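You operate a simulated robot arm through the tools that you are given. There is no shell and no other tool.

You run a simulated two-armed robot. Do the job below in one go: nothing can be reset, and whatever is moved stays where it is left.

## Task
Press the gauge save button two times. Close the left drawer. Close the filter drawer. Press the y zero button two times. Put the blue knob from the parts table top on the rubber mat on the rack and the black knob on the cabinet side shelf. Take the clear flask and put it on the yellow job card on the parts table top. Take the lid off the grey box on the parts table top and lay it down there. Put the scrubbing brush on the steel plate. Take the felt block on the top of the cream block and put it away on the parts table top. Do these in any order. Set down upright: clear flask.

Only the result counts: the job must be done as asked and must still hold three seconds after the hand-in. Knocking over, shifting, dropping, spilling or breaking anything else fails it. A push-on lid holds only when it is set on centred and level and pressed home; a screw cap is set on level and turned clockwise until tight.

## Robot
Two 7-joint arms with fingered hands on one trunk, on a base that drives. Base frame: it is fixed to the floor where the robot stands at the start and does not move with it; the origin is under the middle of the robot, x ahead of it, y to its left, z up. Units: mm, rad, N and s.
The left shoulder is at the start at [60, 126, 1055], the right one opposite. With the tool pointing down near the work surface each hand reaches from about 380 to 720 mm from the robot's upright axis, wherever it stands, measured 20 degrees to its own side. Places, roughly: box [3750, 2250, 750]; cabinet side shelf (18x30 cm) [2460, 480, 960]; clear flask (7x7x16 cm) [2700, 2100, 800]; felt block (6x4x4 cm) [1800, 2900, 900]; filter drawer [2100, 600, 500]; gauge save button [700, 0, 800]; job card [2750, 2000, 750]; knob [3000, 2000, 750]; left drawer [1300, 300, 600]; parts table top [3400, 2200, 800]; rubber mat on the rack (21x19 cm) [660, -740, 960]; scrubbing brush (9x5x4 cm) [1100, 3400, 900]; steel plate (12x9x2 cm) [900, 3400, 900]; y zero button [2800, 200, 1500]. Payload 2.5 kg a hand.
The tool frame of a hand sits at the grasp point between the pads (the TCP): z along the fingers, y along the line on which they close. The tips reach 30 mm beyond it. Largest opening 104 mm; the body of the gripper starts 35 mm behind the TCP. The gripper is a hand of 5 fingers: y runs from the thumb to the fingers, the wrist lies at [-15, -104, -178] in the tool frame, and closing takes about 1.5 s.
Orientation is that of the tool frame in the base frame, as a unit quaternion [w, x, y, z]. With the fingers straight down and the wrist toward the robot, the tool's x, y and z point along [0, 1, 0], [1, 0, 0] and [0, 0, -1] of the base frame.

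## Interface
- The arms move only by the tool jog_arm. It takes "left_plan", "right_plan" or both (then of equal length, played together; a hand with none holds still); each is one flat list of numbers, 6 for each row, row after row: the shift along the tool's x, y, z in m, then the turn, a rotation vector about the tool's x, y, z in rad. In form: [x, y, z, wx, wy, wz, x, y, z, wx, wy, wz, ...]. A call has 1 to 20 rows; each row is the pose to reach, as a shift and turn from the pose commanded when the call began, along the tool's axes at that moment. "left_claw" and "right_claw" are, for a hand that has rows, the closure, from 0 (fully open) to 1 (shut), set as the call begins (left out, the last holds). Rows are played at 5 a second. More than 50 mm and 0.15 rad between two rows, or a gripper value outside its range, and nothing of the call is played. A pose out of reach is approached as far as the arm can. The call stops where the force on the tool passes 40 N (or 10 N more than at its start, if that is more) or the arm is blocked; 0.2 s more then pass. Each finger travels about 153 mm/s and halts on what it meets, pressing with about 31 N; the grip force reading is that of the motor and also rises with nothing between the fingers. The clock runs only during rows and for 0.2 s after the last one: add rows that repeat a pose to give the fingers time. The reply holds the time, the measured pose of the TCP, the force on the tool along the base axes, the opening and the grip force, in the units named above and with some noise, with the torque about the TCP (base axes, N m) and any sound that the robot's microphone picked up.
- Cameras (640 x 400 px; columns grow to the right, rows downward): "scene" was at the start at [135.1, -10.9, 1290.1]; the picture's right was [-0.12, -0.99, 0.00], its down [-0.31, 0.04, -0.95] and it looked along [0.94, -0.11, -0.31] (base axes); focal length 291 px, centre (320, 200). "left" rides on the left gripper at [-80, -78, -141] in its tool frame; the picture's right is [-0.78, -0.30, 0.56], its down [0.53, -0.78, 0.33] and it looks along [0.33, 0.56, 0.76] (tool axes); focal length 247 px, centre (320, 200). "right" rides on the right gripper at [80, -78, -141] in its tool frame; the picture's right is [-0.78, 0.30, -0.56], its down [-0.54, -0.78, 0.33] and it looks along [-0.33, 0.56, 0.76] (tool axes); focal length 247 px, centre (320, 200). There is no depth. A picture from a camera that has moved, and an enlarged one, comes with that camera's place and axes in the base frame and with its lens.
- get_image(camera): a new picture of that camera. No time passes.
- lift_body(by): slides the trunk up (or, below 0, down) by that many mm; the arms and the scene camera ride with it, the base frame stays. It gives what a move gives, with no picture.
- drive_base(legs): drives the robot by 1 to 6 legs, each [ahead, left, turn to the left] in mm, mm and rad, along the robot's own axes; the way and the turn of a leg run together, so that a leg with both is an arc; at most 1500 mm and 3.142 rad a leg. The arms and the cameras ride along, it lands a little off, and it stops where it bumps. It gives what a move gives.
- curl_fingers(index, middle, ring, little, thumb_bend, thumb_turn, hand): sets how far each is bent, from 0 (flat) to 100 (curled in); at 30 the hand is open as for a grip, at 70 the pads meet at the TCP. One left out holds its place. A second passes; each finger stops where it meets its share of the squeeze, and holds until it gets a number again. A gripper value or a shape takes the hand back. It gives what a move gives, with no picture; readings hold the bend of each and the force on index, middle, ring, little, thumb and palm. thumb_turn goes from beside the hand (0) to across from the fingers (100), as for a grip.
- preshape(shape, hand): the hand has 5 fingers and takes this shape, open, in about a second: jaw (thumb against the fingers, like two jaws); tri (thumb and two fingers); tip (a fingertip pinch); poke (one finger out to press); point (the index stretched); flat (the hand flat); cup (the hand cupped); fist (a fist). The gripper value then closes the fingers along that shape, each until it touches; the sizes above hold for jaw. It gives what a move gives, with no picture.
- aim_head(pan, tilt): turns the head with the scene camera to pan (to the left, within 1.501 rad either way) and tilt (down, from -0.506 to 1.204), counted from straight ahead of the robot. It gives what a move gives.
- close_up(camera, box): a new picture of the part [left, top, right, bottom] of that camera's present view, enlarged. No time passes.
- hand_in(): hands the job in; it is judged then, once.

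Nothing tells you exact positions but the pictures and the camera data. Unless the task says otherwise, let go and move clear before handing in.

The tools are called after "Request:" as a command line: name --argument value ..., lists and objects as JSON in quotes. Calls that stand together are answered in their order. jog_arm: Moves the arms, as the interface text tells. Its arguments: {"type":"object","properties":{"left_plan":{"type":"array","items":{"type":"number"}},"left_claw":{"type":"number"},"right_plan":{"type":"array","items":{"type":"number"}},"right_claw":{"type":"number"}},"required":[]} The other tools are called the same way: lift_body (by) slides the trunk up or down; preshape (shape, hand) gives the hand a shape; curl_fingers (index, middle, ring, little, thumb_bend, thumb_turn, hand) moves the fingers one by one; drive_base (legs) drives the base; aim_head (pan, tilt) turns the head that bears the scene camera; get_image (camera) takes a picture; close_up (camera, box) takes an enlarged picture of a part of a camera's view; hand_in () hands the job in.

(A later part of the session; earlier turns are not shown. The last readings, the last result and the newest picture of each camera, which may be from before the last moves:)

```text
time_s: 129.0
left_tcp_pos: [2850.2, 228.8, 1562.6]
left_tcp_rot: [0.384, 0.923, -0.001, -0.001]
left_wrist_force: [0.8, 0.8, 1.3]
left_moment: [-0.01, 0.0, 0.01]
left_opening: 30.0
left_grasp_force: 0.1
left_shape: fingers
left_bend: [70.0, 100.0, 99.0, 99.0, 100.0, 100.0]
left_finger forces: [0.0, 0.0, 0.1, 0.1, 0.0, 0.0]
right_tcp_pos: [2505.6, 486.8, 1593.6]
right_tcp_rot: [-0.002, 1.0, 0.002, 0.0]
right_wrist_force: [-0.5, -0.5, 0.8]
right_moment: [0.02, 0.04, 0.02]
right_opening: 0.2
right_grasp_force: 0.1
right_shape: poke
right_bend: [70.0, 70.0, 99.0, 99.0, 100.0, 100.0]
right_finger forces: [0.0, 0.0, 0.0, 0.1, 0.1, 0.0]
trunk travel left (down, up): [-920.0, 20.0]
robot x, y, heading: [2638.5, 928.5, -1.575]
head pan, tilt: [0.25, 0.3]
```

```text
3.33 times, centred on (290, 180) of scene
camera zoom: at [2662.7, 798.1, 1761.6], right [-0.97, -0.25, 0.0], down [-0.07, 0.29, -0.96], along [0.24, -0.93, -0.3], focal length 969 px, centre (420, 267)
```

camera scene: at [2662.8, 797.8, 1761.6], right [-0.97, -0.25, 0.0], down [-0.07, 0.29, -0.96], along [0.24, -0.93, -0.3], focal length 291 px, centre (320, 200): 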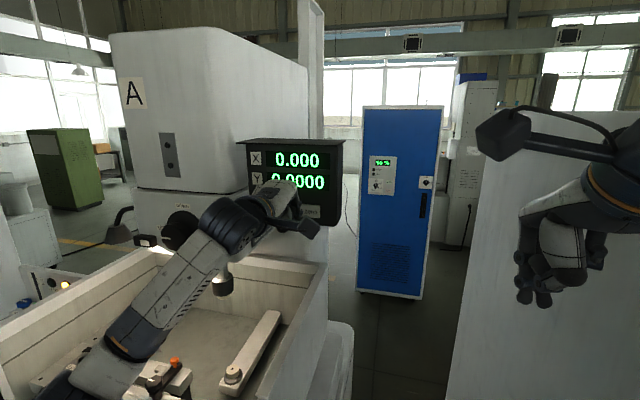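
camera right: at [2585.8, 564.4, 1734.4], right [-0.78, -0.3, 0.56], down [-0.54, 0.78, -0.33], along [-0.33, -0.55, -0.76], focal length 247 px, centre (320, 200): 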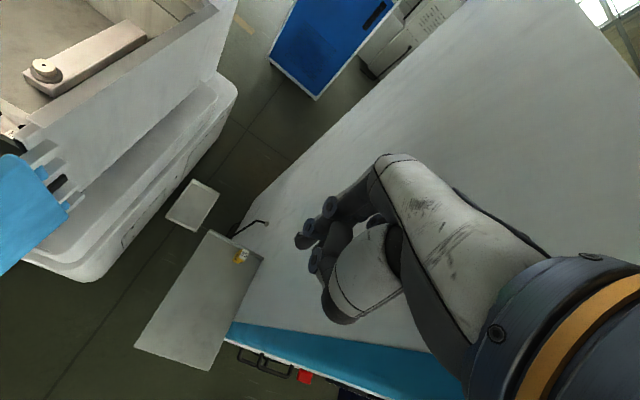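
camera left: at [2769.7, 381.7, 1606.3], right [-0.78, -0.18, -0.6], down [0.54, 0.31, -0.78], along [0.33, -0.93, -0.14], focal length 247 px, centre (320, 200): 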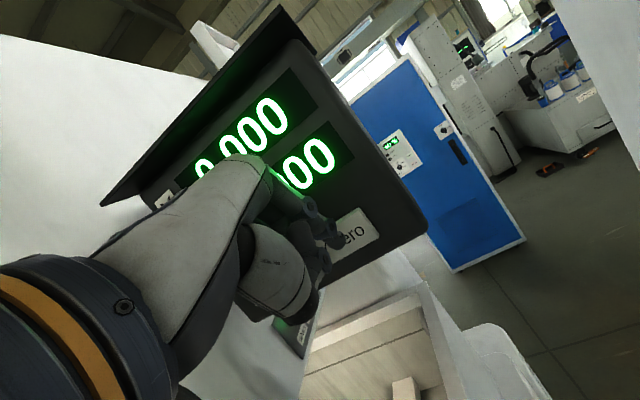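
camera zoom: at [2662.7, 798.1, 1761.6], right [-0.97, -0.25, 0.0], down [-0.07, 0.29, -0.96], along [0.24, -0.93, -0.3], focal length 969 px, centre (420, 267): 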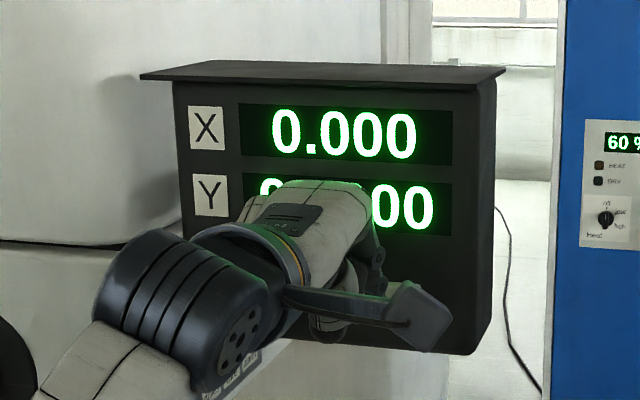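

No contact yet. Advancing in 3 mm steps and listening for the click.

Request:
jog_arm --left_plan '[0, 0.0021, 0.0021, 0, 0, 0, 0, 0.0042, 0.0043, 0, 0, 0, 0, 0.0063, 0.0064, 0, 0, 0]'

Request:
close_up --camera "left" --box '[270, 170, 430, 290]'

```text
time_s: 129.8
left_tcp_pos: [2850.7, 220.6, 1562.9]
left_tcp_rot: [0.383, 0.924, -0.001, 0.0]
left_wrist_force: [-0.3, 0.4, 0.3]
left_moment: [0.02, 0.01, 0.0]
left_opening: 29.8
left_grasp_force: 0.2
left_shape: fingers
left_bend: [70.0, 100.0, 99.0, 99.0, 100.0, 100.0]
left_finger forces: [0.3, 0.1, 0.1, 0.0, 0.0, 0.0]
right_tcp_pos: [2505.5, 487.5, 1593.9]
right_tcp_rot: [-0.002, 1.0, 0.002, 0.0]
right_wrist_force: [0.4, 1.2, -0.3]
right_moment: [0.01, 0.02, 0.0]
right_opening: 0.1
right_grasp_force: 0.1
right_shape: poke
right_bend: [70.0, 70.0, 99.0, 99.0, 100.0, 100.0]
right_finger forces: [0.0, 0.0, 0.1, 0.0, 0.0, 0.0]
trunk travel left (down, up): [-920.0, 20.0]
robot x, y, heading: [2638.2, 930.7, -1.575]
head pan, tilt: [0.25, 0.3]
```

```text
3.33 times, centred on (350, 230) of left
camera zoom: at [2770.0, 373.7, 1606.5], right [-0.78, -0.18, -0.6], down [0.54, 0.31, -0.78], along [0.33, -0.93, -0.14], focal length 823 px, centre (220, 100)
```

zoom: 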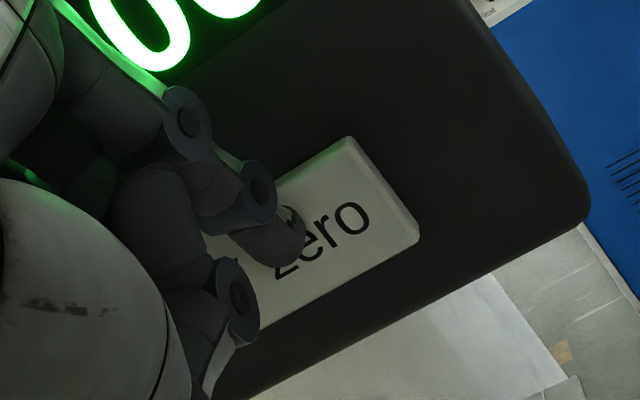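

The fingertip is on the Y zero key, just touching. Pressing in a few more millimetres.

Request:
jog_arm --left_plan '[0, 0.0014, 0.0014, 0, 0, 0, 0, 0.0028, 0.0028, 0, 0, 0]'

```text
time_s: 130.4
left_tcp_pos: [2849.6, 216.8, 1564.2]
left_tcp_rot: [0.384, 0.923, 0.0, 0.001]
left_wrist_force: [-0.2, 1.4, -0.3]
left_moment: [0.04, -0.01, -0.01]
left_opening: 29.2
left_grasp_force: 0.4
left_shape: fingers
left_bend: [70.0, 100.0, 99.0, 99.0, 100.0, 100.0]
left_finger forces: [1.2, 0.0, 0.0, 0.0, 0.0, 0.0]
right_tcp_pos: [2505.7, 487.7, 1593.2]
right_tcp_rot: [-0.002, 1.0, 0.002, -0.001]
right_wrist_force: [0.0, 0.2, 0.8]
right_moment: [-0.01, 0.02, 0.0]
right_opening: 0.2
right_grasp_force: 0.1
right_shape: poke
right_bend: [70.0, 70.0, 99.0, 99.0, 100.0, 100.0]
right_finger forces: [0.0, 0.0, 0.1, 0.1, 0.1, 0.0]
trunk travel left (down, up): [-920.0, 20.0]
robot x, y, heading: [2636.4, 926.9, -1.574]
head pan, tilt: [0.25, 0.3]
heard: click
```

First click heard. Releasing, then pressing again.

Request:
jog_arm --left_plan '[0, -0.0035, -0.0035, 0, 0, 0, 0, -0.0085, -0.0085, 0, 0, 0, 0, -0.0085, -0.0085, 0, 0, 0, 0, -0.0085, -0.0085, 0, 0, 0]'

Request:
jog_arm --left_plan '[0, 0.0042, 0.0042, 0, 0, 0, 0, 0.0071, 0.0071, 0, 0, 0, 0, 0.0085, 0.0085, 0, 0, 0, 0, 0.0089, 0.0089, 0, 0, 0]'

```text
time_s: 131.4
left_tcp_pos: [2849.9, 227.8, 1564.2]
left_tcp_rot: [0.384, 0.924, -0.001, 0.0]
left_wrist_force: [-0.1, -0.4, 0.7]
left_moment: [0.02, 0.02, -0.01]
left_opening: 29.6
left_grasp_force: 0.0
left_shape: fingers
left_bend: [70.0, 100.0, 99.0, 99.0, 100.0, 100.0]
left_finger forces: [0.1, 0.0, 0.0, 0.0, 0.0, 0.0]
right_tcp_pos: [2506.7, 488.3, 1594.0]
right_tcp_rot: [-0.002, 1.0, 0.001, 0.0]
right_wrist_force: [0.2, -1.1, 1.0]
right_moment: [0.0, -0.03, 0.02]
right_opening: 0.0
right_grasp_force: 0.0
right_shape: poke
right_bend: [70.0, 70.0, 99.0, 99.0, 100.0, 100.0]
right_finger forces: [0.1, 0.0, 0.1, 0.1, 0.0, 0.0]
trunk travel left (down, up): [-920.0, 20.0]
robot x, y, heading: [2637.6, 931.6, -1.569]
head pan, tilt: [0.25, 0.3]
```

```text
time_s: 132.4
left_tcp_pos: [2849.9, 216.2, 1563.8]
left_tcp_rot: [0.383, 0.924, -0.001, -0.001]
left_wrist_force: [-0.3, 1.2, -0.1]
left_moment: [0.01, 0.02, 0.01]
left_opening: 29.3
left_grasp_force: 0.6
left_shape: fingers
left_bend: [70.0, 100.0, 99.0, 99.0, 100.0, 100.0]
left_finger forces: [1.3, 0.0, 0.0, 0.0, 0.0, 0.0]
right_tcp_pos: [2506.2, 488.6, 1594.0]
right_tcp_rot: [-0.002, 1.0, 0.001, 0.0]
right_wrist_force: [0.1, 0.1, -0.4]
right_moment: [-0.01, 0.01, -0.01]
right_opening: 0.0
right_grasp_force: 0.1
right_shape: poke
right_bend: [70.0, 70.0, 99.0, 99.0, 100.0, 100.0]
right_finger forces: [0.0, 0.0, 0.0, 0.0, 0.0, 0.0]
trunk travel left (down, up): [-920.0, 20.0]
robot x, y, heading: [2638.0, 933.4, -1.567]
head pan, tilt: [0.25, 0.3]
heard: click
```

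Second click heard. I'll retract the hand the way it came and back out from the mill.

Request:
jog_arm --left_plan '[0, -0.0212, -0.0213, 0, 0, 0, 0, -0.0423, -0.0426, 0, 0, 0, -0.0037, -0.0608, -0.0708, 0.1124, 0, 0, -0.0074, -0.0793, -0.0989, 0.2249, 0, 0, -0.0111, -0.0978, -0.1271, 0.3373, 0, 0, -0.0149, -0.1163, -0.1552, 0.4497, 0, 0, -0.0186, -0.1348, -0.1834, 0.5621, 0, 0, -0.0223, -0.1533, -0.2115, 0.6746, 0, 0, -0.026, -0.1718, -0.2397, 0.787, 0, 0]'

Request:
drive_base --legs '[[-480, 0, 0]]'

Request:
aim_head --pan -0.3 --tilt 0.6

Request:
get_image --camera "scene"

Request:
aim_head --pan 1.4 --tilt 0.6

Request:
get_image --camera "scene"

```text
time_s: 134.4
left_tcp_pos: [2824.2, 508.6, 1611.6]
left_tcp_rot: [-0.001, 1.0, 0.001, -0.001]
left_wrist_force: [-0.5, -0.3, -0.5]
left_moment: [0.0, 0.01, 0.02]
left_opening: 29.8
left_grasp_force: 0.0
left_shape: fingers
left_bend: [70.0, 100.0, 99.0, 99.0, 100.0, 100.0]
left_finger forces: [0.1, 0.1, 0.0, 0.0, 0.1, 0.1]
right_tcp_pos: [2505.9, 489.9, 1593.4]
right_tcp_rot: [-0.002, 1.0, 0.002, 0.0]
right_wrist_force: [0.2, 0.4, -0.4]
right_moment: [0.0, 0.03, 0.01]
right_opening: 0.1
right_grasp_force: 0.0
right_shape: poke
right_bend: [70.0, 70.0, 99.0, 99.0, 100.0, 100.0]
right_finger forces: [0.0, 0.0, 0.0, 0.1, 0.1, 0.0]
trunk travel left (down, up): [-920.0, 20.0]
robot x, y, heading: [2640.3, 928.7, -1.568]
head pan, tilt: [0.25, 0.3]
```

```text
time_s: 137.3
left_tcp_pos: [2823.7, 987.8, 1610.5]
left_tcp_rot: [-0.002, 1.0, 0.001, 0.0]
left_wrist_force: [0.5, 0.2, 0.2]
left_moment: [0.02, -0.01, 0.0]
left_opening: 29.7
left_grasp_force: 0.1
left_shape: fingers
left_bend: [70.0, 100.0, 99.0, 99.0, 100.0, 100.0]
left_finger forces: [0.1, 0.0, 0.0, 0.1, 0.0, 0.0]
right_tcp_pos: [2505.3, 967.9, 1593.2]
right_tcp_rot: [-0.003, 1.0, 0.002, 0.0]
right_wrist_force: [-0.1, 0.5, 0.0]
right_moment: [-0.01, 0.01, -0.02]
right_opening: 0.1
right_grasp_force: 0.1
right_shape: poke
right_bend: [70.0, 70.0, 99.0, 99.0, 100.0, 100.0]
right_finger forces: [0.0, 0.1, 0.0, 0.1, 0.1, 0.1]
trunk travel left (down, up): [-920.0, 20.0]
robot x, y, heading: [2640.9, 1409.6, -1.568]
head pan, tilt: [0.25, 0.3]
```

```text
time_s: 138.2
left_tcp_pos: [2822.8, 987.2, 1611.4]
left_tcp_rot: [0.0, 1.0, 0.0, 0.0]
left_wrist_force: [-0.1, 0.3, 0.3]
left_moment: [0.0, 0.02, -0.01]
left_opening: 30.0
left_grasp_force: 0.0
left_shape: fingers
left_bend: [70.0, 100.0, 99.0, 99.0, 100.0, 100.0]
left_finger forces: [0.1, 0.0, 0.0, 0.0, 0.1, 0.1]
right_tcp_pos: [2505.8, 969.0, 1593.6]
right_tcp_rot: [-0.002, 1.0, 0.002, 0.0]
right_wrist_force: [-0.7, -0.2, -0.3]
right_moment: [-0.01, 0.02, -0.02]
right_opening: 0.4
right_grasp_force: 0.0
right_shape: poke
right_bend: [70.0, 70.0, 99.0, 99.0, 100.0, 100.0]
right_finger forces: [0.0, 0.0, 0.0, 0.0, 0.0, 0.1]
trunk travel left (down, up): [-920.0, 20.0]
robot x, y, heading: [2639.9, 1409.0, -1.571]
head pan, tilt: [-0.3, 0.6]
```

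```text
taken
camera scene: at [2613.5, 1285.0, 1734.2], right [-0.96, 0.29, 0.0], down [0.17, 0.54, -0.83], along [-0.24, -0.79, -0.56], focal length 291 px, centre (320, 200)
```

scene: 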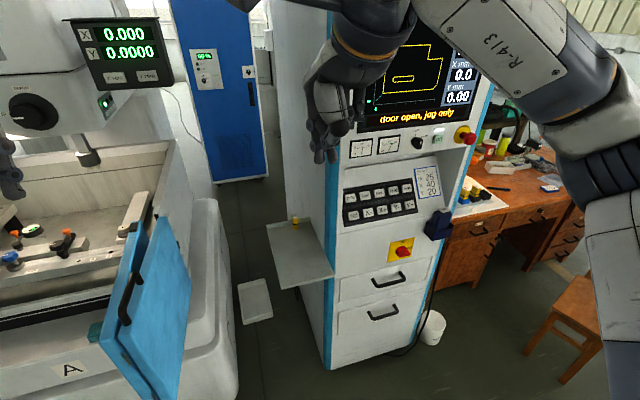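

```text
time_s: 140.0
left_tcp_pos: [2822.6, 987.7, 1612.5]
left_tcp_rot: [0.0, 1.0, 0.0, 0.0]
left_wrist_force: [-0.5, -0.1, -0.5]
left_moment: [-0.01, 0.0, 0.02]
left_opening: 29.8
left_grasp_force: 0.1
left_shape: fingers
left_bend: [70.0, 100.0, 99.0, 99.0, 100.0, 100.0]
left_finger forces: [0.0, 0.0, 0.0, 0.0, 0.0, 0.0]
right_tcp_pos: [2506.7, 968.2, 1593.7]
right_tcp_rot: [-0.003, 1.0, 0.002, 0.0]
right_wrist_force: [-0.1, 0.9, -0.9]
right_moment: [-0.01, 0.01, -0.02]
right_opening: 0.2
right_grasp_force: 0.0
right_shape: poke
right_bend: [70.0, 70.0, 99.0, 99.0, 100.0, 100.0]
right_finger forces: [0.0, 0.1, 0.0, 0.0, 0.0, 0.0]
trunk travel left (down, up): [-920.0, 20.0]
robot x, y, heading: [2638.3, 1411.4, -1.568]
head pan, tilt: [1.4, 0.6]
```

```text
taken
camera scene: at [2726.6, 1354.7, 1734.2], right [-0.17, -0.99, 0.0], down [-0.56, 0.1, -0.83], along [0.81, -0.14, -0.56], focal length 291 px, centre (320, 200)
```

scene: 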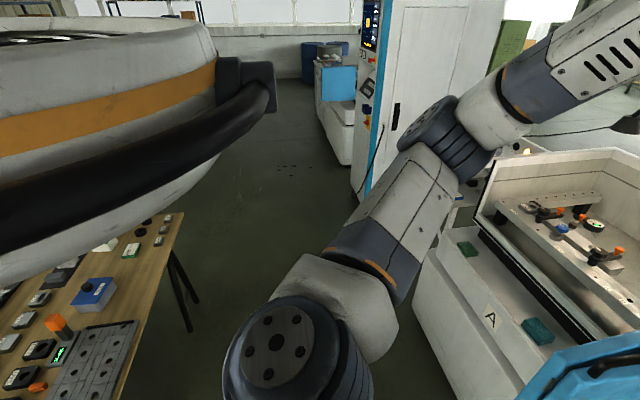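

Both machine keys and drawers are done. Now the parts table behind me: I'll lower the trunk and turn around to face it.

Request:
drive_base --legs '[[0, 0, 3.14]]'

Request:
lift_body --by -370

Request:
aim_head --pan 0.0 --tilt 0.6

Request:
get_image --camera "scene"

Request:
aim_head --pan -0.8 --tilt 0.5

Request:
get_image --camera "scene"

Request:
aim_head --pan 0.7 --tilt 0.4

Request:
get_image --camera "scene"

```text
time_s: 147.7
left_tcp_pos: [2451.4, 1832.8, 1611.8]
left_tcp_rot: [0.0, 0.003, 1.0, 0.0]
left_wrist_force: [0.0, -0.1, -0.3]
left_moment: [0.0, -0.07, -0.01]
left_opening: 29.6
left_grasp_force: 0.0
left_shape: fingers
left_bend: [70.0, 100.0, 99.0, 99.0, 100.0, 100.0]
left_finger forces: [0.0, 0.0, 0.0, 0.0, 0.0, 0.0]
right_tcp_pos: [2770.2, 1849.9, 1593.8]
right_tcp_rot: [0.0, 0.0, 1.0, -0.002]
right_wrist_force: [0.4, 0.0, -0.6]
right_moment: [0.0, 0.01, 0.03]
right_opening: 0.0
right_grasp_force: 0.1
right_shape: poke
right_bend: [70.0, 70.0, 99.0, 99.0, 100.0, 100.0]
right_finger forces: [0.0, 0.0, 0.1, 0.0, 0.0, 0.1]
trunk travel left (down, up): [-920.0, 20.0]
robot x, y, heading: [2637.6, 1409.8, 1.57]
head pan, tilt: [1.4, 0.6]
```

```text
time_s: 151.3
left_tcp_pos: [2452.4, 1833.4, 1239.9]
left_tcp_rot: [0.0, 0.002, 1.0, 0.0]
left_wrist_force: [0.1, 0.3, 0.0]
left_moment: [0.03, 0.0, 0.03]
left_opening: 29.6
left_grasp_force: 0.0
left_shape: fingers
left_bend: [70.0, 100.0, 99.0, 99.0, 100.0, 100.0]
left_finger forces: [0.0, 0.1, 0.0, 0.0, 0.1, 0.0]
right_tcp_pos: [2769.9, 1849.6, 1224.0]
right_tcp_rot: [0.0, 0.0, 1.0, -0.002]
right_wrist_force: [0.5, 0.6, 0.1]
right_moment: [0.0, 0.03, -0.01]
right_opening: 0.2
right_grasp_force: 0.1
right_shape: poke
right_bend: [70.0, 70.0, 99.0, 99.0, 100.0, 100.0]
right_finger forces: [0.0, 0.1, 0.0, 0.1, 0.0, 0.0]
trunk travel left (down, up): [-550.0, 390.0]
robot x, y, heading: [2634.8, 1410.8, 1.569]
head pan, tilt: [1.4, 0.6]
```

```text
time_s: 152.8
left_tcp_pos: [2451.5, 1831.5, 1241.5]
left_tcp_rot: [0.0, 0.002, 1.0, 0.001]
left_wrist_force: [-0.8, 0.0, 0.4]
left_moment: [-0.01, 0.04, 0.01]
left_opening: 29.8
left_grasp_force: 0.0
left_shape: fingers
left_bend: [70.0, 100.0, 99.0, 99.0, 100.0, 100.0]
left_finger forces: [0.0, 0.0, 0.0, 0.1, 0.0, 0.1]
right_tcp_pos: [2769.6, 1849.7, 1223.1]
right_tcp_rot: [0.0, -0.001, 1.0, -0.002]
right_wrist_force: [0.4, 0.1, -0.2]
right_moment: [-0.02, 0.0, 0.01]
right_opening: 0.0
right_grasp_force: 0.0
right_shape: poke
right_bend: [70.0, 70.0, 99.0, 99.0, 100.0, 100.0]
right_finger forces: [0.0, 0.0, 0.0, 0.1, 0.0, 0.0]
trunk travel left (down, up): [-550.0, 390.0]
robot x, y, heading: [2633.1, 1410.2, 1.568]
head pan, tilt: [0.0, 0.6]
```

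```text
taken
camera scene: at [2639.8, 1538.1, 1364.2], right [1.0, 0.0, 0.0], down [0.0, -0.56, -0.83], along [0.0, 0.83, -0.56], focal length 291 px, centre (320, 200)
```

scene: 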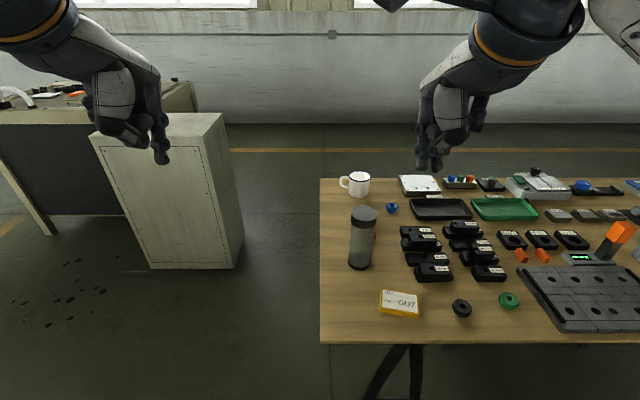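

```text
time_s: 153.9
left_tcp_pos: [2452.4, 1833.4, 1241.9]
left_tcp_rot: [0.001, 0.003, 1.0, 0.0]
left_wrist_force: [0.5, -0.7, 0.0]
left_moment: [0.01, 0.03, -0.01]
left_opening: 30.0
left_grasp_force: 0.0
left_shape: fingers
left_bend: [70.0, 100.0, 99.0, 99.0, 100.0, 100.0]
left_finger forces: [0.0, 0.0, 0.1, 0.1, 0.1, 0.0]
right_tcp_pos: [2771.0, 1849.9, 1224.2]
right_tcp_rot: [0.0, 0.0, 1.0, -0.003]
right_wrist_force: [0.9, 1.1, 0.4]
right_moment: [-0.01, 0.02, 0.02]
right_opening: 0.1
right_grasp_force: 0.0
right_shape: poke
right_bend: [70.0, 70.0, 99.0, 99.0, 100.0, 100.0]
right_finger forces: [0.0, 0.0, 0.0, 0.0, 0.0, 0.0]
trunk travel left (down, up): [-550.0, 390.0]
robot x, y, heading: [2637.3, 1413.9, 1.565]
head pan, tilt: [-0.799, 0.499]
```

```text
taken
camera scene: at [2705.0, 1513.0, 1373.3], right [0.7, -0.72, 0.0], down [-0.34, -0.33, -0.88], along [0.63, 0.61, -0.48], focal length 291 px, centre (320, 200)
```

scene: 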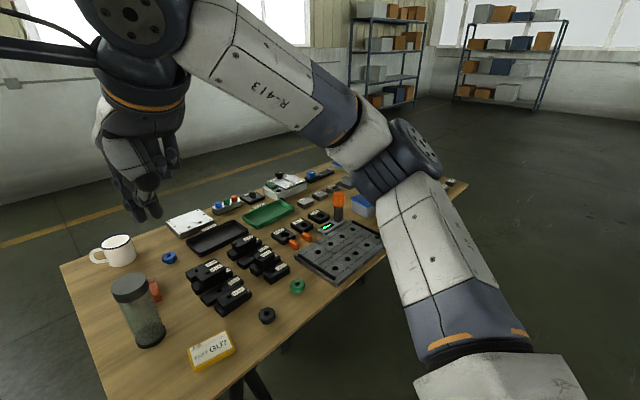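

```text
time_s: 155.6
left_tcp_pos: [2450.8, 1833.2, 1242.3]
left_tcp_rot: [0.0, 0.003, 1.0, 0.0]
left_wrist_force: [0.7, 0.2, -0.5]
left_moment: [-0.01, 0.0, -0.01]
left_opening: 29.8
left_grasp_force: 0.0
left_shape: fingers
left_bend: [70.0, 100.0, 99.0, 99.0, 100.0, 100.0]
left_finger forces: [0.1, 0.0, 0.1, 0.1, 0.0, 0.0]
right_tcp_pos: [2770.2, 1848.5, 1223.4]
right_tcp_rot: [-0.001, 0.0, 1.0, -0.003]
right_wrist_force: [-0.1, -0.1, 0.2]
right_moment: [0.03, -0.02, 0.02]
right_opening: 0.3
right_grasp_force: 0.2
right_shape: poke
right_bend: [70.0, 70.0, 99.0, 99.0, 100.0, 100.0]
right_finger forces: [0.1, 0.0, 0.0, 0.0, 0.0, 0.1]
trunk travel left (down, up): [-550.0, 390.0]
robot x, y, heading: [2639.7, 1409.1, 1.563]
head pan, tilt: [0.7, 0.4]
```

```text
taken
camera scene: at [2580.2, 1520.9, 1382.4], right [0.77, 0.64, 0.0], down [0.25, -0.3, -0.92], along [-0.59, 0.71, -0.39], focal length 291 px, centre (320, 200)
```

scene: 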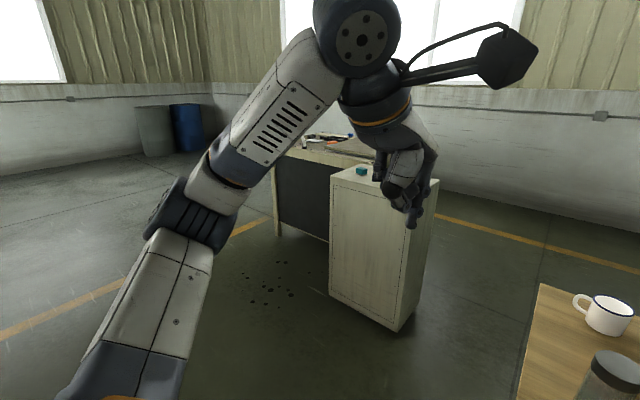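

The parts table is before me: clear capped flask near the left edge, yellow job card GU7, black, green and blue ring knobs. I'll move closer and inspect the flask, card and knobs.

Request:
preshape --hand "right" --shape "jaw"

Request:
preshape --hand "left" --shape "jaw"

Request:
drive_base --legs '[[140, -90, 0]]'

Request:
aim_head --pan -0.1 --tilt 0.75

Request:
get_image --camera "scene"

Request:
close_up --camera "scene" --box '[260, 140, 460, 280]'

Request:
get_image --camera "left"

Request:
get_image --camera "right"

```text
time_s: 156.4
left_tcp_pos: [2452.2, 1833.4, 1242.0]
left_tcp_rot: [-0.001, 0.003, 1.0, 0.0]
left_wrist_force: [-0.2, 0.2, 0.1]
left_moment: [0.01, 0.01, 0.02]
left_opening: 30.0
left_grasp_force: 0.0
left_shape: fingers
left_bend: [70.0, 100.0, 99.0, 99.0, 100.0, 100.0]
left_finger forces: [0.1, 0.1, 0.1, 0.0, 0.1, 0.0]
right_tcp_pos: [2769.8, 1849.8, 1223.3]
right_tcp_rot: [0.0, -0.001, 1.0, -0.003]
right_wrist_force: [-0.2, 0.6, -0.3]
right_moment: [0.01, -0.02, 0.0]
right_opening: 104.0
right_grasp_force: 0.0
right_shape: jaw
right_bend: [30.0, 30.0, 30.0, 30.0, 30.0, 98.0]
right_finger forces: [0.0, 0.1, 0.0, 0.0, 0.0, 0.0]
trunk travel left (down, up): [-550.0, 390.0]
robot x, y, heading: [2637.2, 1409.4, 1.565]
head pan, tilt: [0.7, 0.4]
```

```text
time_s: 157.3
left_tcp_pos: [2452.5, 1832.6, 1241.2]
left_tcp_rot: [0.0, 0.002, 1.0, 0.0]
left_wrist_force: [0.5, -0.2, -0.5]
left_moment: [0.04, -0.02, 0.0]
left_opening: 103.8
left_grasp_force: 0.1
left_shape: jaw
left_bend: [30.0, 30.0, 30.0, 30.0, 30.0, 98.0]
left_finger forces: [0.0, 0.1, 0.0, 0.1, 0.0, 0.0]
right_tcp_pos: [2771.8, 1850.2, 1223.6]
right_tcp_rot: [0.0, 0.0, 1.0, -0.003]
right_wrist_force: [0.5, -0.1, 0.2]
right_moment: [0.01, -0.04, -0.02]
right_opening: 103.8
right_grasp_force: 0.0
right_shape: jaw
right_bend: [30.0, 30.0, 30.0, 30.0, 30.0, 98.0]
right_finger forces: [0.0, 0.0, 0.0, 0.1, 0.0, 0.0]
trunk travel left (down, up): [-550.0, 390.0]
robot x, y, heading: [2638.7, 1413.0, 1.567]
head pan, tilt: [0.7, 0.4]
```

```text
time_s: 158.8
left_tcp_pos: [2545.0, 1972.1, 1241.3]
left_tcp_rot: [0.0, 0.002, 1.0, 0.0]
left_wrist_force: [-0.2, 0.6, 0.8]
left_moment: [-0.01, -0.02, 0.02]
left_opening: 103.6
left_grasp_force: 0.1
left_shape: jaw
left_bend: [30.0, 30.0, 30.0, 30.0, 30.0, 98.0]
left_finger forces: [0.0, 0.0, 0.0, 0.1, 0.1, 0.0]
right_tcp_pos: [2862.0, 1988.9, 1222.8]
right_tcp_rot: [0.0, 0.0, 1.0, -0.003]
right_wrist_force: [-0.2, 0.2, 0.0]
right_moment: [-0.02, -0.02, 0.01]
right_opening: 103.9
right_grasp_force: 0.0
right_shape: jaw
right_bend: [30.0, 30.0, 30.0, 30.0, 30.0, 98.0]
right_finger forces: [0.0, 0.0, 0.0, 0.1, 0.1, 0.0]
trunk travel left (down, up): [-550.0, 390.0]
robot x, y, heading: [2726.7, 1550.5, 1.568]
head pan, tilt: [0.7, 0.4]
```

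```text
time_s: 159.9
left_tcp_pos: [2542.7, 1970.8, 1241.6]
left_tcp_rot: [0.0, 0.003, 1.0, 0.0]
left_wrist_force: [0.3, -0.6, -0.7]
left_moment: [-0.01, 0.0, 0.02]
left_opening: 104.0
left_grasp_force: 0.0
left_shape: jaw
left_bend: [30.0, 30.0, 30.0, 30.0, 30.0, 98.0]
left_finger forces: [0.0, 0.0, 0.0, 0.0, 0.0, 0.0]
right_tcp_pos: [2861.0, 1989.3, 1223.5]
right_tcp_rot: [0.001, 0.001, 1.0, -0.002]
right_wrist_force: [-0.5, 0.0, -0.6]
right_moment: [0.05, -0.03, 0.03]
right_opening: 103.9
right_grasp_force: 0.0
right_shape: jaw
right_bend: [30.0, 30.0, 30.0, 30.0, 30.0, 98.0]
right_finger forces: [0.0, 0.0, 0.0, 0.1, 0.1, 0.0]
trunk travel left (down, up): [-550.0, 390.0]
robot x, y, heading: [2726.5, 1546.4, 1.568]
head pan, tilt: [-0.099, 0.75]
```

```text
taken
camera scene: at [2738.9, 1670.5, 1351.3], right [0.99, -0.1, 0.0], down [-0.07, -0.68, -0.73], along [0.08, 0.73, -0.68], focal length 291 px, centre (320, 200)
```

scene: 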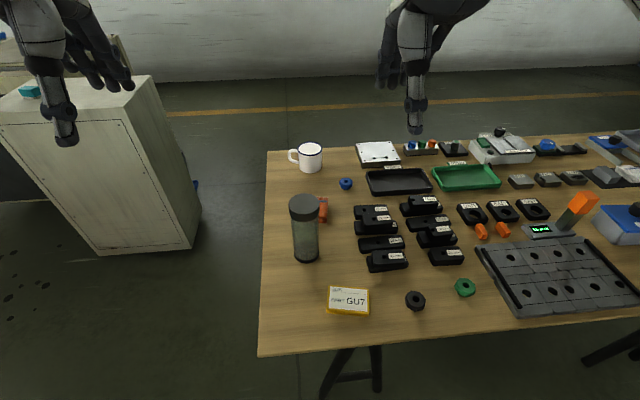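

```text
2.86 times, centred on (360, 210) of scene
camera zoom: at [2738.9, 1670.5, 1351.3], right [0.99, -0.1, 0.0], down [-0.07, -0.68, -0.73], along [0.08, 0.73, -0.68], focal length 831 px, centre (206, 171)
```

zoom: 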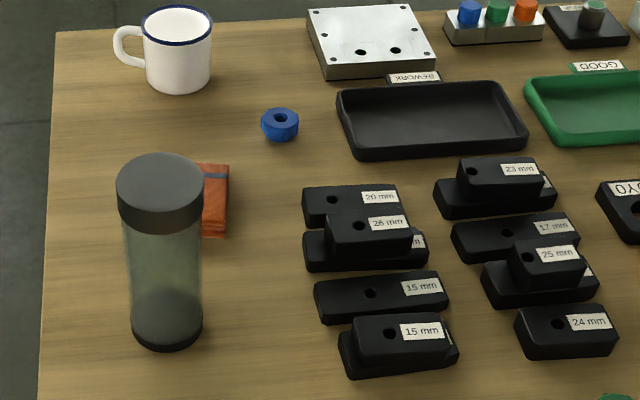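

```text
taken
camera left: at [2623.1, 1891.9, 1380.8], right [0.77, -0.3, -0.56], down [-0.54, -0.77, -0.33], along [-0.33, 0.56, -0.76], focal length 247 px, centre (320, 200)
```

left: 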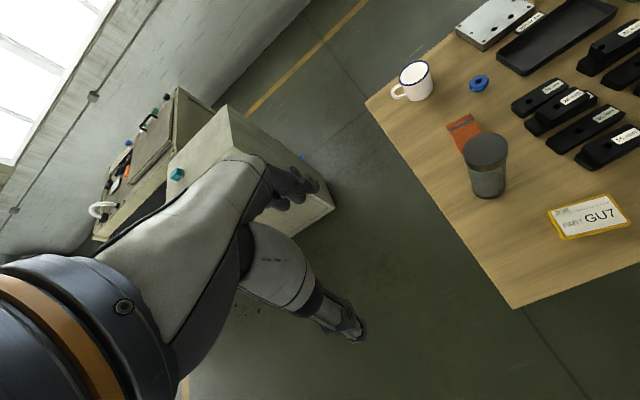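

```text
taken
camera right: at [2781.3, 1911.5, 1364.6], right [0.78, 0.3, 0.56], down [0.53, -0.78, -0.33], along [0.34, 0.55, -0.76], focal length 247 px, centre (320, 200)
```

right: 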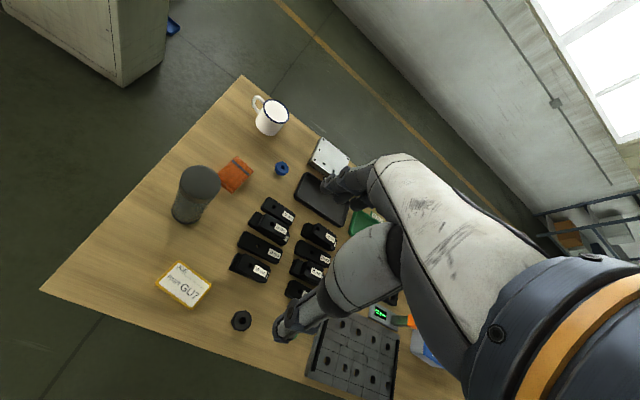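

I'll zoom on the small targets from several cameras to pin down the table height and exact positions.

Request:
close_up --camera "right" --box '[140, 150, 300, 340]'

Request:
close_up --camera "scene" --box '[280, 190, 480, 330]'

Request:
close_up --camera "left" --box '[440, 60, 640, 250]'

```text
2.11 times, centred on (220, 245) of right
camera zoom: at [2781.3, 1911.5, 1364.6], right [0.78, 0.3, 0.56], down [0.53, -0.78, -0.33], along [0.34, 0.55, -0.76], focal length 520 px, centre (530, 105)
```

zoom: 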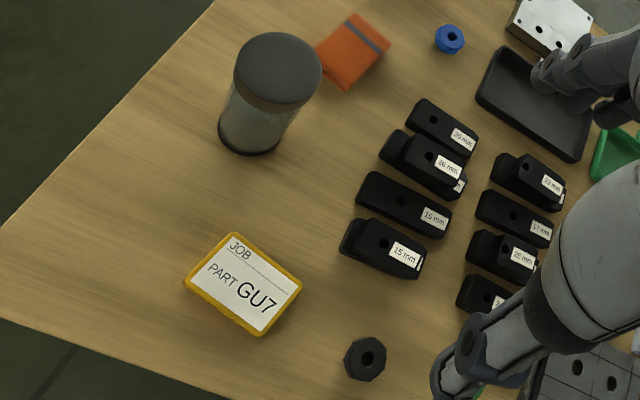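

```text
2.86 times, centred on (380, 260) of scene
camera zoom: at [2738.9, 1670.5, 1351.3], right [0.99, -0.1, 0.0], down [-0.07, -0.68, -0.73], along [0.08, 0.73, -0.68], focal length 831 px, centre (149, 29)
```

zoom: 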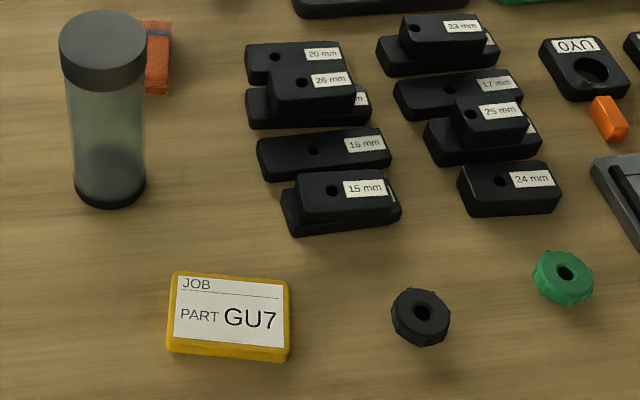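

```text
2.11 times, centred on (540, 155) of left
camera zoom: at [2623.1, 1891.9, 1380.8], right [0.77, -0.3, -0.56], down [-0.54, -0.77, -0.33], along [-0.33, 0.56, -0.76], focal length 520 px, centre (-143, 295)
```

zoom: 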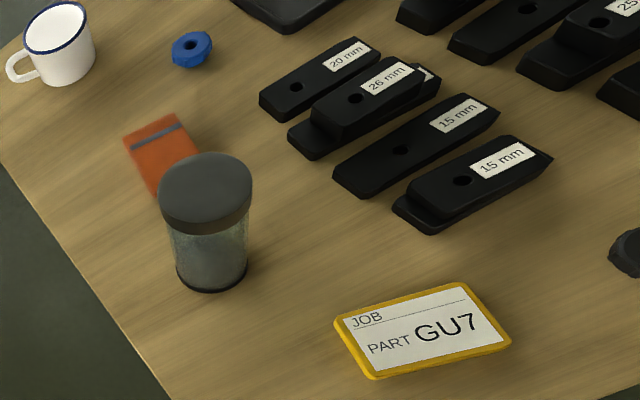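

Positions agree well: card centre [2827, 1969, 783 top], flask [2749, 2108, top ≈ 932], black knob [2966, 1954], blue knob [2885, 2346], table top z ≈ 775. I'll take the flask with the right hand from above, fingers reaching below the cap.

Request:
jog_arm --right_plan '[0.016, 0.017, 0.033, 0, 0, 0, 0.032, 0.034, 0.066, 0, 0, 0, 0.048, 0.051, 0.099, 0, 0, 0, 0.064, 0.068, 0.132, 0, 0, 0, 0.08, 0.085, 0.165, 0, 0, 0, 0.096, 0.102, 0.198, 0, 0, 0, 0.112, 0.119, 0.231, 0, 0, 0]' --right_claw 0

Request:
get_image --camera "right"

Request:
get_image --camera "scene"

Request:
get_image --camera "left"

```text
time_s: 161.5
left_tcp_pos: [2543.5, 1970.9, 1240.7]
left_tcp_rot: [0.0, 0.003, 1.0, 0.0]
left_wrist_force: [-0.6, 0.2, 0.6]
left_moment: [-0.01, -0.01, -0.02]
left_opening: 103.8
left_grasp_force: 0.0
left_shape: jaw
left_bend: [30.0, 30.0, 30.0, 30.0, 30.0, 98.0]
left_finger forces: [0.0, 0.1, 0.1, 0.0, 0.0, 0.0]
right_tcp_pos: [2748.9, 2107.4, 990.5]
right_tcp_rot: [0.0, 0.001, 1.0, -0.003]
right_wrist_force: [-0.2, -0.3, -0.6]
right_moment: [0.02, -0.03, -0.01]
right_opening: 103.9
right_grasp_force: 0.1
right_shape: jaw
right_bend: [30.0, 30.0, 30.0, 30.0, 30.0, 98.0]
right_finger forces: [0.0, 0.1, 0.1, 0.1, 0.1, 0.0]
trunk travel left (down, up): [-550.0, 390.0]
robot x, y, heading: [2725.2, 1546.6, 1.565]
head pan, tilt: [-0.099, 0.75]
```

```text
taken
camera right: at [2669.5, 2029.4, 1132.2], right [0.78, 0.3, 0.56], down [0.53, -0.78, -0.33], along [0.34, 0.55, -0.76], focal length 247 px, centre (320, 200)
```

right: 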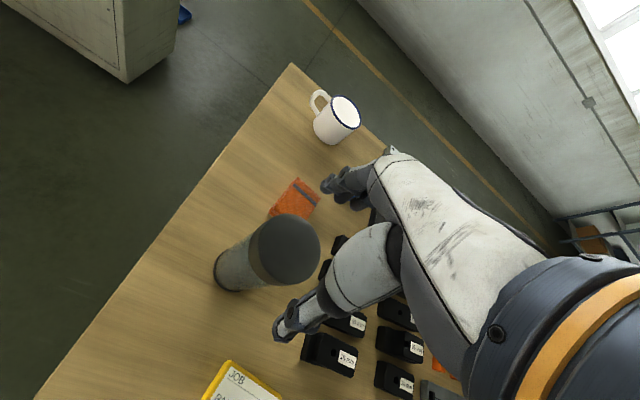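

```text
taken
camera scene: at [2738.7, 1670.8, 1351.3], right [0.99, -0.1, 0.0], down [-0.07, -0.68, -0.73], along [0.08, 0.73, -0.68], focal length 291 px, centre (320, 200)
```

scene: 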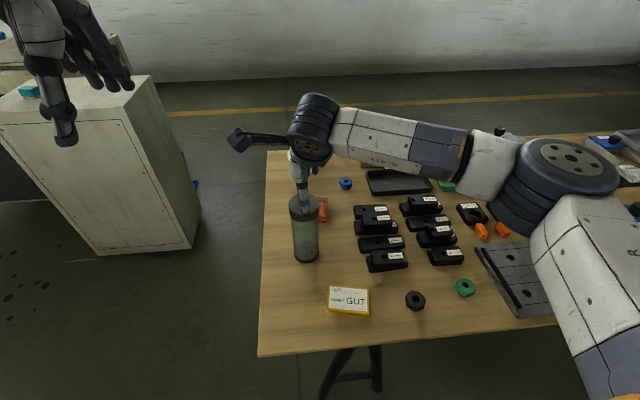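

```text
taken
camera left: at [2622.8, 1892.2, 1380.7], right [0.77, -0.3, -0.56], down [-0.54, -0.77, -0.33], along [-0.33, 0.56, -0.76], focal length 247 px, centre (320, 200)
```

left: 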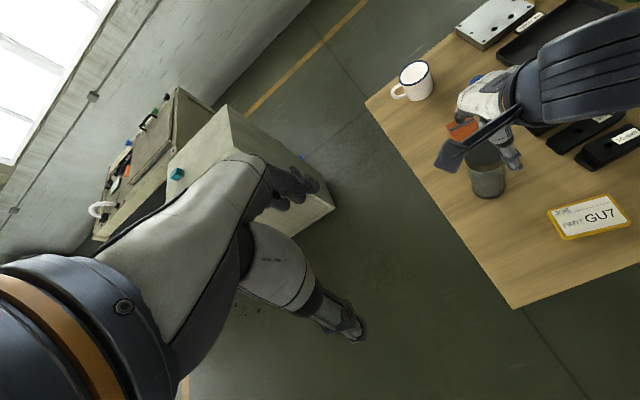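

The cap is centred between thumb and fingers. Going straight down to 30 mm below the cap top.

Request:
jog_arm --right_plan '[0, 0.0005, 0.03, 0, 0, 0, 0, 0.0005, 0.055, 0, 0, 0, 0, 0.0005, 0.075, 0, 0, 0, 0, 0.0005, 0.088, 0, 0, 0]'

Request:
get_image --camera "right"

Request:
close_up --camera "left" --box '[400, 60, 600, 220]'

Request:
close_up --camera "scene" --box '[220, 80, 380, 280]'

```text
time_s: 162.5
left_tcp_pos: [2542.8, 1970.7, 1241.3]
left_tcp_rot: [0.0, 0.002, 1.0, 0.0]
left_wrist_force: [-0.6, -0.6, 0.4]
left_moment: [-0.02, 0.02, -0.01]
left_opening: 103.7
left_grasp_force: 0.0
left_shape: jaw
left_bend: [30.0, 30.0, 30.0, 30.0, 30.0, 98.0]
left_finger forces: [0.1, 0.0, 0.1, 0.0, 0.0, 0.0]
right_tcp_pos: [2750.7, 2106.7, 903.6]
right_tcp_rot: [0.0, 0.001, 1.0, -0.002]
right_wrist_force: [-0.1, 1.4, 1.0]
right_moment: [0.02, 0.0, 0.02]
right_opening: 104.1
right_grasp_force: 0.1
right_shape: jaw
right_bend: [30.0, 30.0, 30.0, 30.0, 30.0, 98.0]
right_finger forces: [1.2, 0.0, 0.1, 0.1, 0.0, 0.0]
trunk travel left (down, up): [-550.0, 390.0]
robot x, y, heading: [2728.0, 1549.6, 1.564]
head pan, tilt: [-0.099, 0.75]
```

```text
taken
camera right: at [2669.8, 2029.5, 1045.0], right [0.78, 0.3, 0.56], down [0.53, -0.78, -0.33], along [0.33, 0.55, -0.76], focal length 247 px, centre (320, 200)
```

right: 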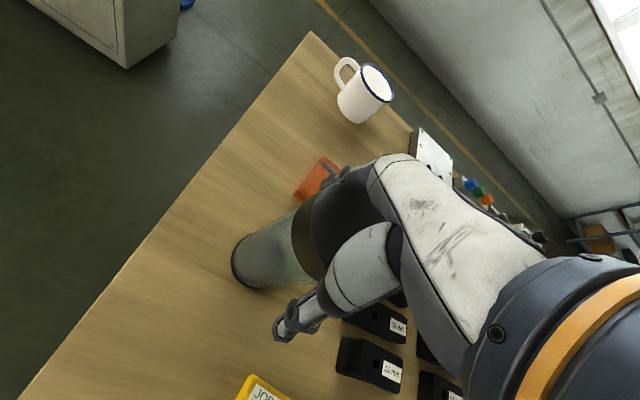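

```text
2.50 times, centred on (500, 140) of left
camera zoom: at [2623.1, 1891.9, 1380.8], right [0.77, -0.3, -0.56], down [-0.54, -0.77, -0.33], along [-0.33, 0.56, -0.76], focal length 617 px, centre (-130, 350)
```

zoom: 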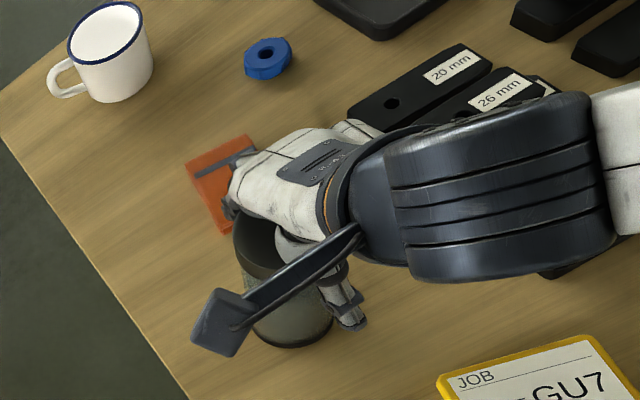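

```text
2.00 times, centred on (300, 180) of scene
camera zoom: at [2739.0, 1670.6, 1351.3], right [0.99, -0.1, 0.0], down [-0.07, -0.68, -0.73], along [0.08, 0.73, -0.68], focal length 582 px, centre (360, 240)
```

zoom: 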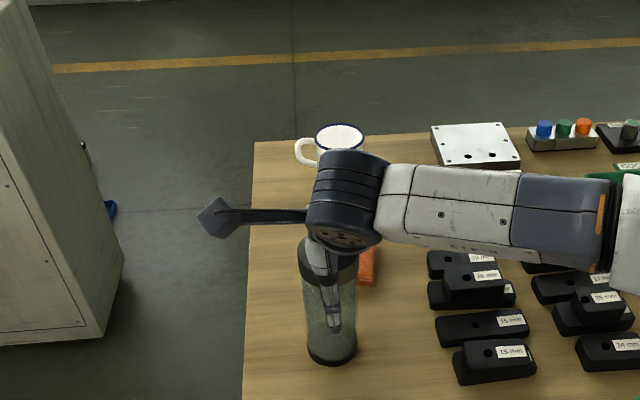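

The index just touches the cap's far side. I'll shift the hand 8 mm forward to centre it, then close.

Request:
jog_arm --right_plan '[0, 0.004, 0, 0, 0, 0, 0, 0.008, 0, 0, 0, 0]'

Request:
close_up --camera "right" --box '[210, 140, 430, 350]'

```text
time_s: 163.1
left_tcp_pos: [2543.7, 1970.7, 1241.0]
left_tcp_rot: [0.0, 0.003, 1.0, 0.001]
left_wrist_force: [-0.4, 0.6, 0.4]
left_moment: [0.0, 0.02, -0.01]
left_opening: 103.9
left_grasp_force: 0.1
left_shape: jaw
left_bend: [30.0, 30.0, 30.0, 30.0, 30.0, 98.0]
left_finger forces: [0.1, 0.0, 0.0, 0.1, 0.0, 0.1]
right_tcp_pos: [2748.9, 2114.0, 904.1]
right_tcp_rot: [0.0, 0.001, 1.0, -0.002]
right_wrist_force: [0.9, -0.9, 0.8]
right_moment: [-0.01, -0.02, -0.01]
right_opening: 103.9
right_grasp_force: 0.0
right_shape: jaw
right_bend: [30.0, 30.0, 30.0, 30.0, 30.0, 98.0]
right_finger forces: [0.1, 0.0, 0.0, 0.0, 0.9, 0.1]
trunk travel left (down, up): [-550.0, 390.0]
robot x, y, heading: [2727.2, 1546.7, 1.563]
head pan, tilt: [-0.099, 0.75]
```

```text
1.90 times, centred on (320, 245) of right
camera zoom: at [2669.8, 2037.6, 1045.0], right [0.78, 0.3, 0.56], down [0.53, -0.78, -0.33], along [0.34, 0.55, -0.76], focal length 470 px, centre (320, 114)
```

zoom: 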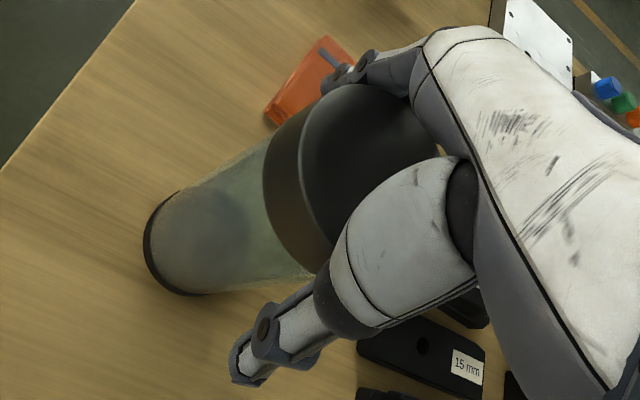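

Now the thumb root touches; the cap fits snugly near the palm. I'll back off 3.5 mm and close.

Request:
jog_arm --right_plan '[0, -0.0035, 0, 0, 0, 0, 0, -0.0035, 0, 0, 0, 0]'

Request:
jog_arm --right_plan '[0, 0, 0, 0, 0, 0, 0, 0, 0, 0, 0, 0, 0, 0, 0, 0, 0, 0, 0, 0, 0, 0, 0, 0, 0, 0, 0, 0, 0, 0, 0, 0, 0, 0, 0, 0, 0, 0, 0, 0, 0, 0, 0, 0, 0, 0, 0, 0]' --right_claw 1

Request:
close_up --camera "right" --box '[210, 140, 430, 350]'

Request:
close_up --camera "left" --box '[400, 60, 600, 220]'

```text
time_s: 163.7
left_tcp_pos: [2543.0, 1971.6, 1241.2]
left_tcp_rot: [0.0, 0.003, 1.0, 0.0]
left_wrist_force: [0.0, -0.1, -0.5]
left_moment: [-0.01, -0.01, 0.01]
left_opening: 103.9
left_grasp_force: 0.0
left_shape: jaw
left_bend: [30.0, 30.0, 30.0, 30.0, 30.0, 98.0]
left_finger forces: [0.0, 0.0, 0.0, 0.1, 0.0, 0.0]
right_tcp_pos: [2749.5, 2111.6, 904.2]
right_tcp_rot: [-0.001, 0.001, 1.0, -0.002]
right_wrist_force: [0.7, 0.7, 0.0]
right_moment: [-0.04, 0.02, -0.02]
right_opening: 104.2
right_grasp_force: 0.1
right_shape: jaw
right_bend: [30.0, 30.0, 30.0, 30.0, 30.0, 98.0]
right_finger forces: [0.6, 0.0, 0.1, 0.0, 0.1, 0.0]
trunk travel left (down, up): [-550.0, 390.0]
robot x, y, heading: [2724.7, 1549.5, 1.566]
head pan, tilt: [-0.099, 0.75]
```

```text
time_s: 165.5
left_tcp_pos: [2543.3, 1971.3, 1241.6]
left_tcp_rot: [0.0, 0.003, 1.0, 0.0]
left_wrist_force: [0.6, -0.3, 0.3]
left_moment: [0.04, 0.0, 0.01]
left_opening: 104.0
left_grasp_force: 0.1
left_shape: jaw
left_bend: [30.0, 30.0, 30.0, 30.0, 30.0, 98.0]
left_finger forces: [0.0, 0.0, 0.1, 0.0, 0.0, 0.1]
right_tcp_pos: [2751.0, 2110.4, 904.6]
right_tcp_rot: [0.0, 0.001, 1.0, -0.001]
right_wrist_force: [0.3, -2.9, 3.4]
right_moment: [-0.52, -0.04, 0.02]
right_opening: 60.5
right_grasp_force: 30.9
right_shape: jaw
right_bend: [42.0, 46.0, 38.0, 43.0, 70.0, 100.0]
right_finger forces: [21.1, 8.6, 0.1, 0.0, 30.7, 0.0]
trunk travel left (down, up): [-550.0, 390.0]
robot x, y, heading: [2723.4, 1548.6, 1.565]
head pan, tilt: [-0.099, 0.75]
```

```text
1.90 times, centred on (320, 245) of right
camera zoom: at [2669.8, 2034.0, 1045.4], right [0.78, 0.3, 0.56], down [0.53, -0.78, -0.33], along [0.34, 0.55, -0.76], focal length 470 px, centre (320, 114)
```

zoom: 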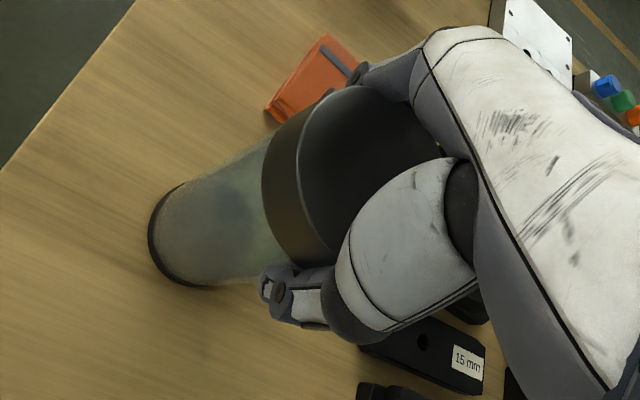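

```text
2.50 times, centred on (500, 140) of left
camera zoom: at [2623.1, 1891.4, 1381.0], right [0.77, -0.3, -0.56], down [-0.54, -0.77, -0.33], along [-0.33, 0.56, -0.76], focal length 617 px, centre (-130, 350)
```

zoom: 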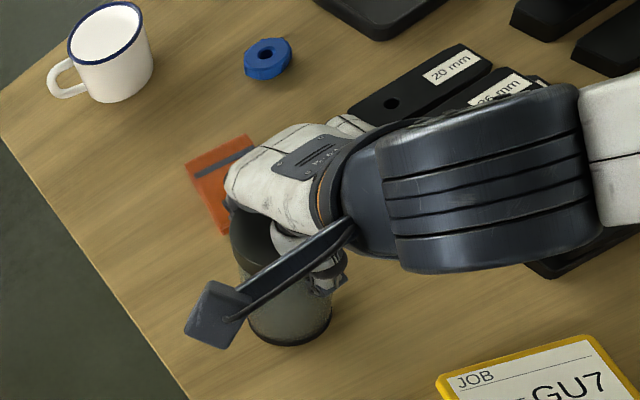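

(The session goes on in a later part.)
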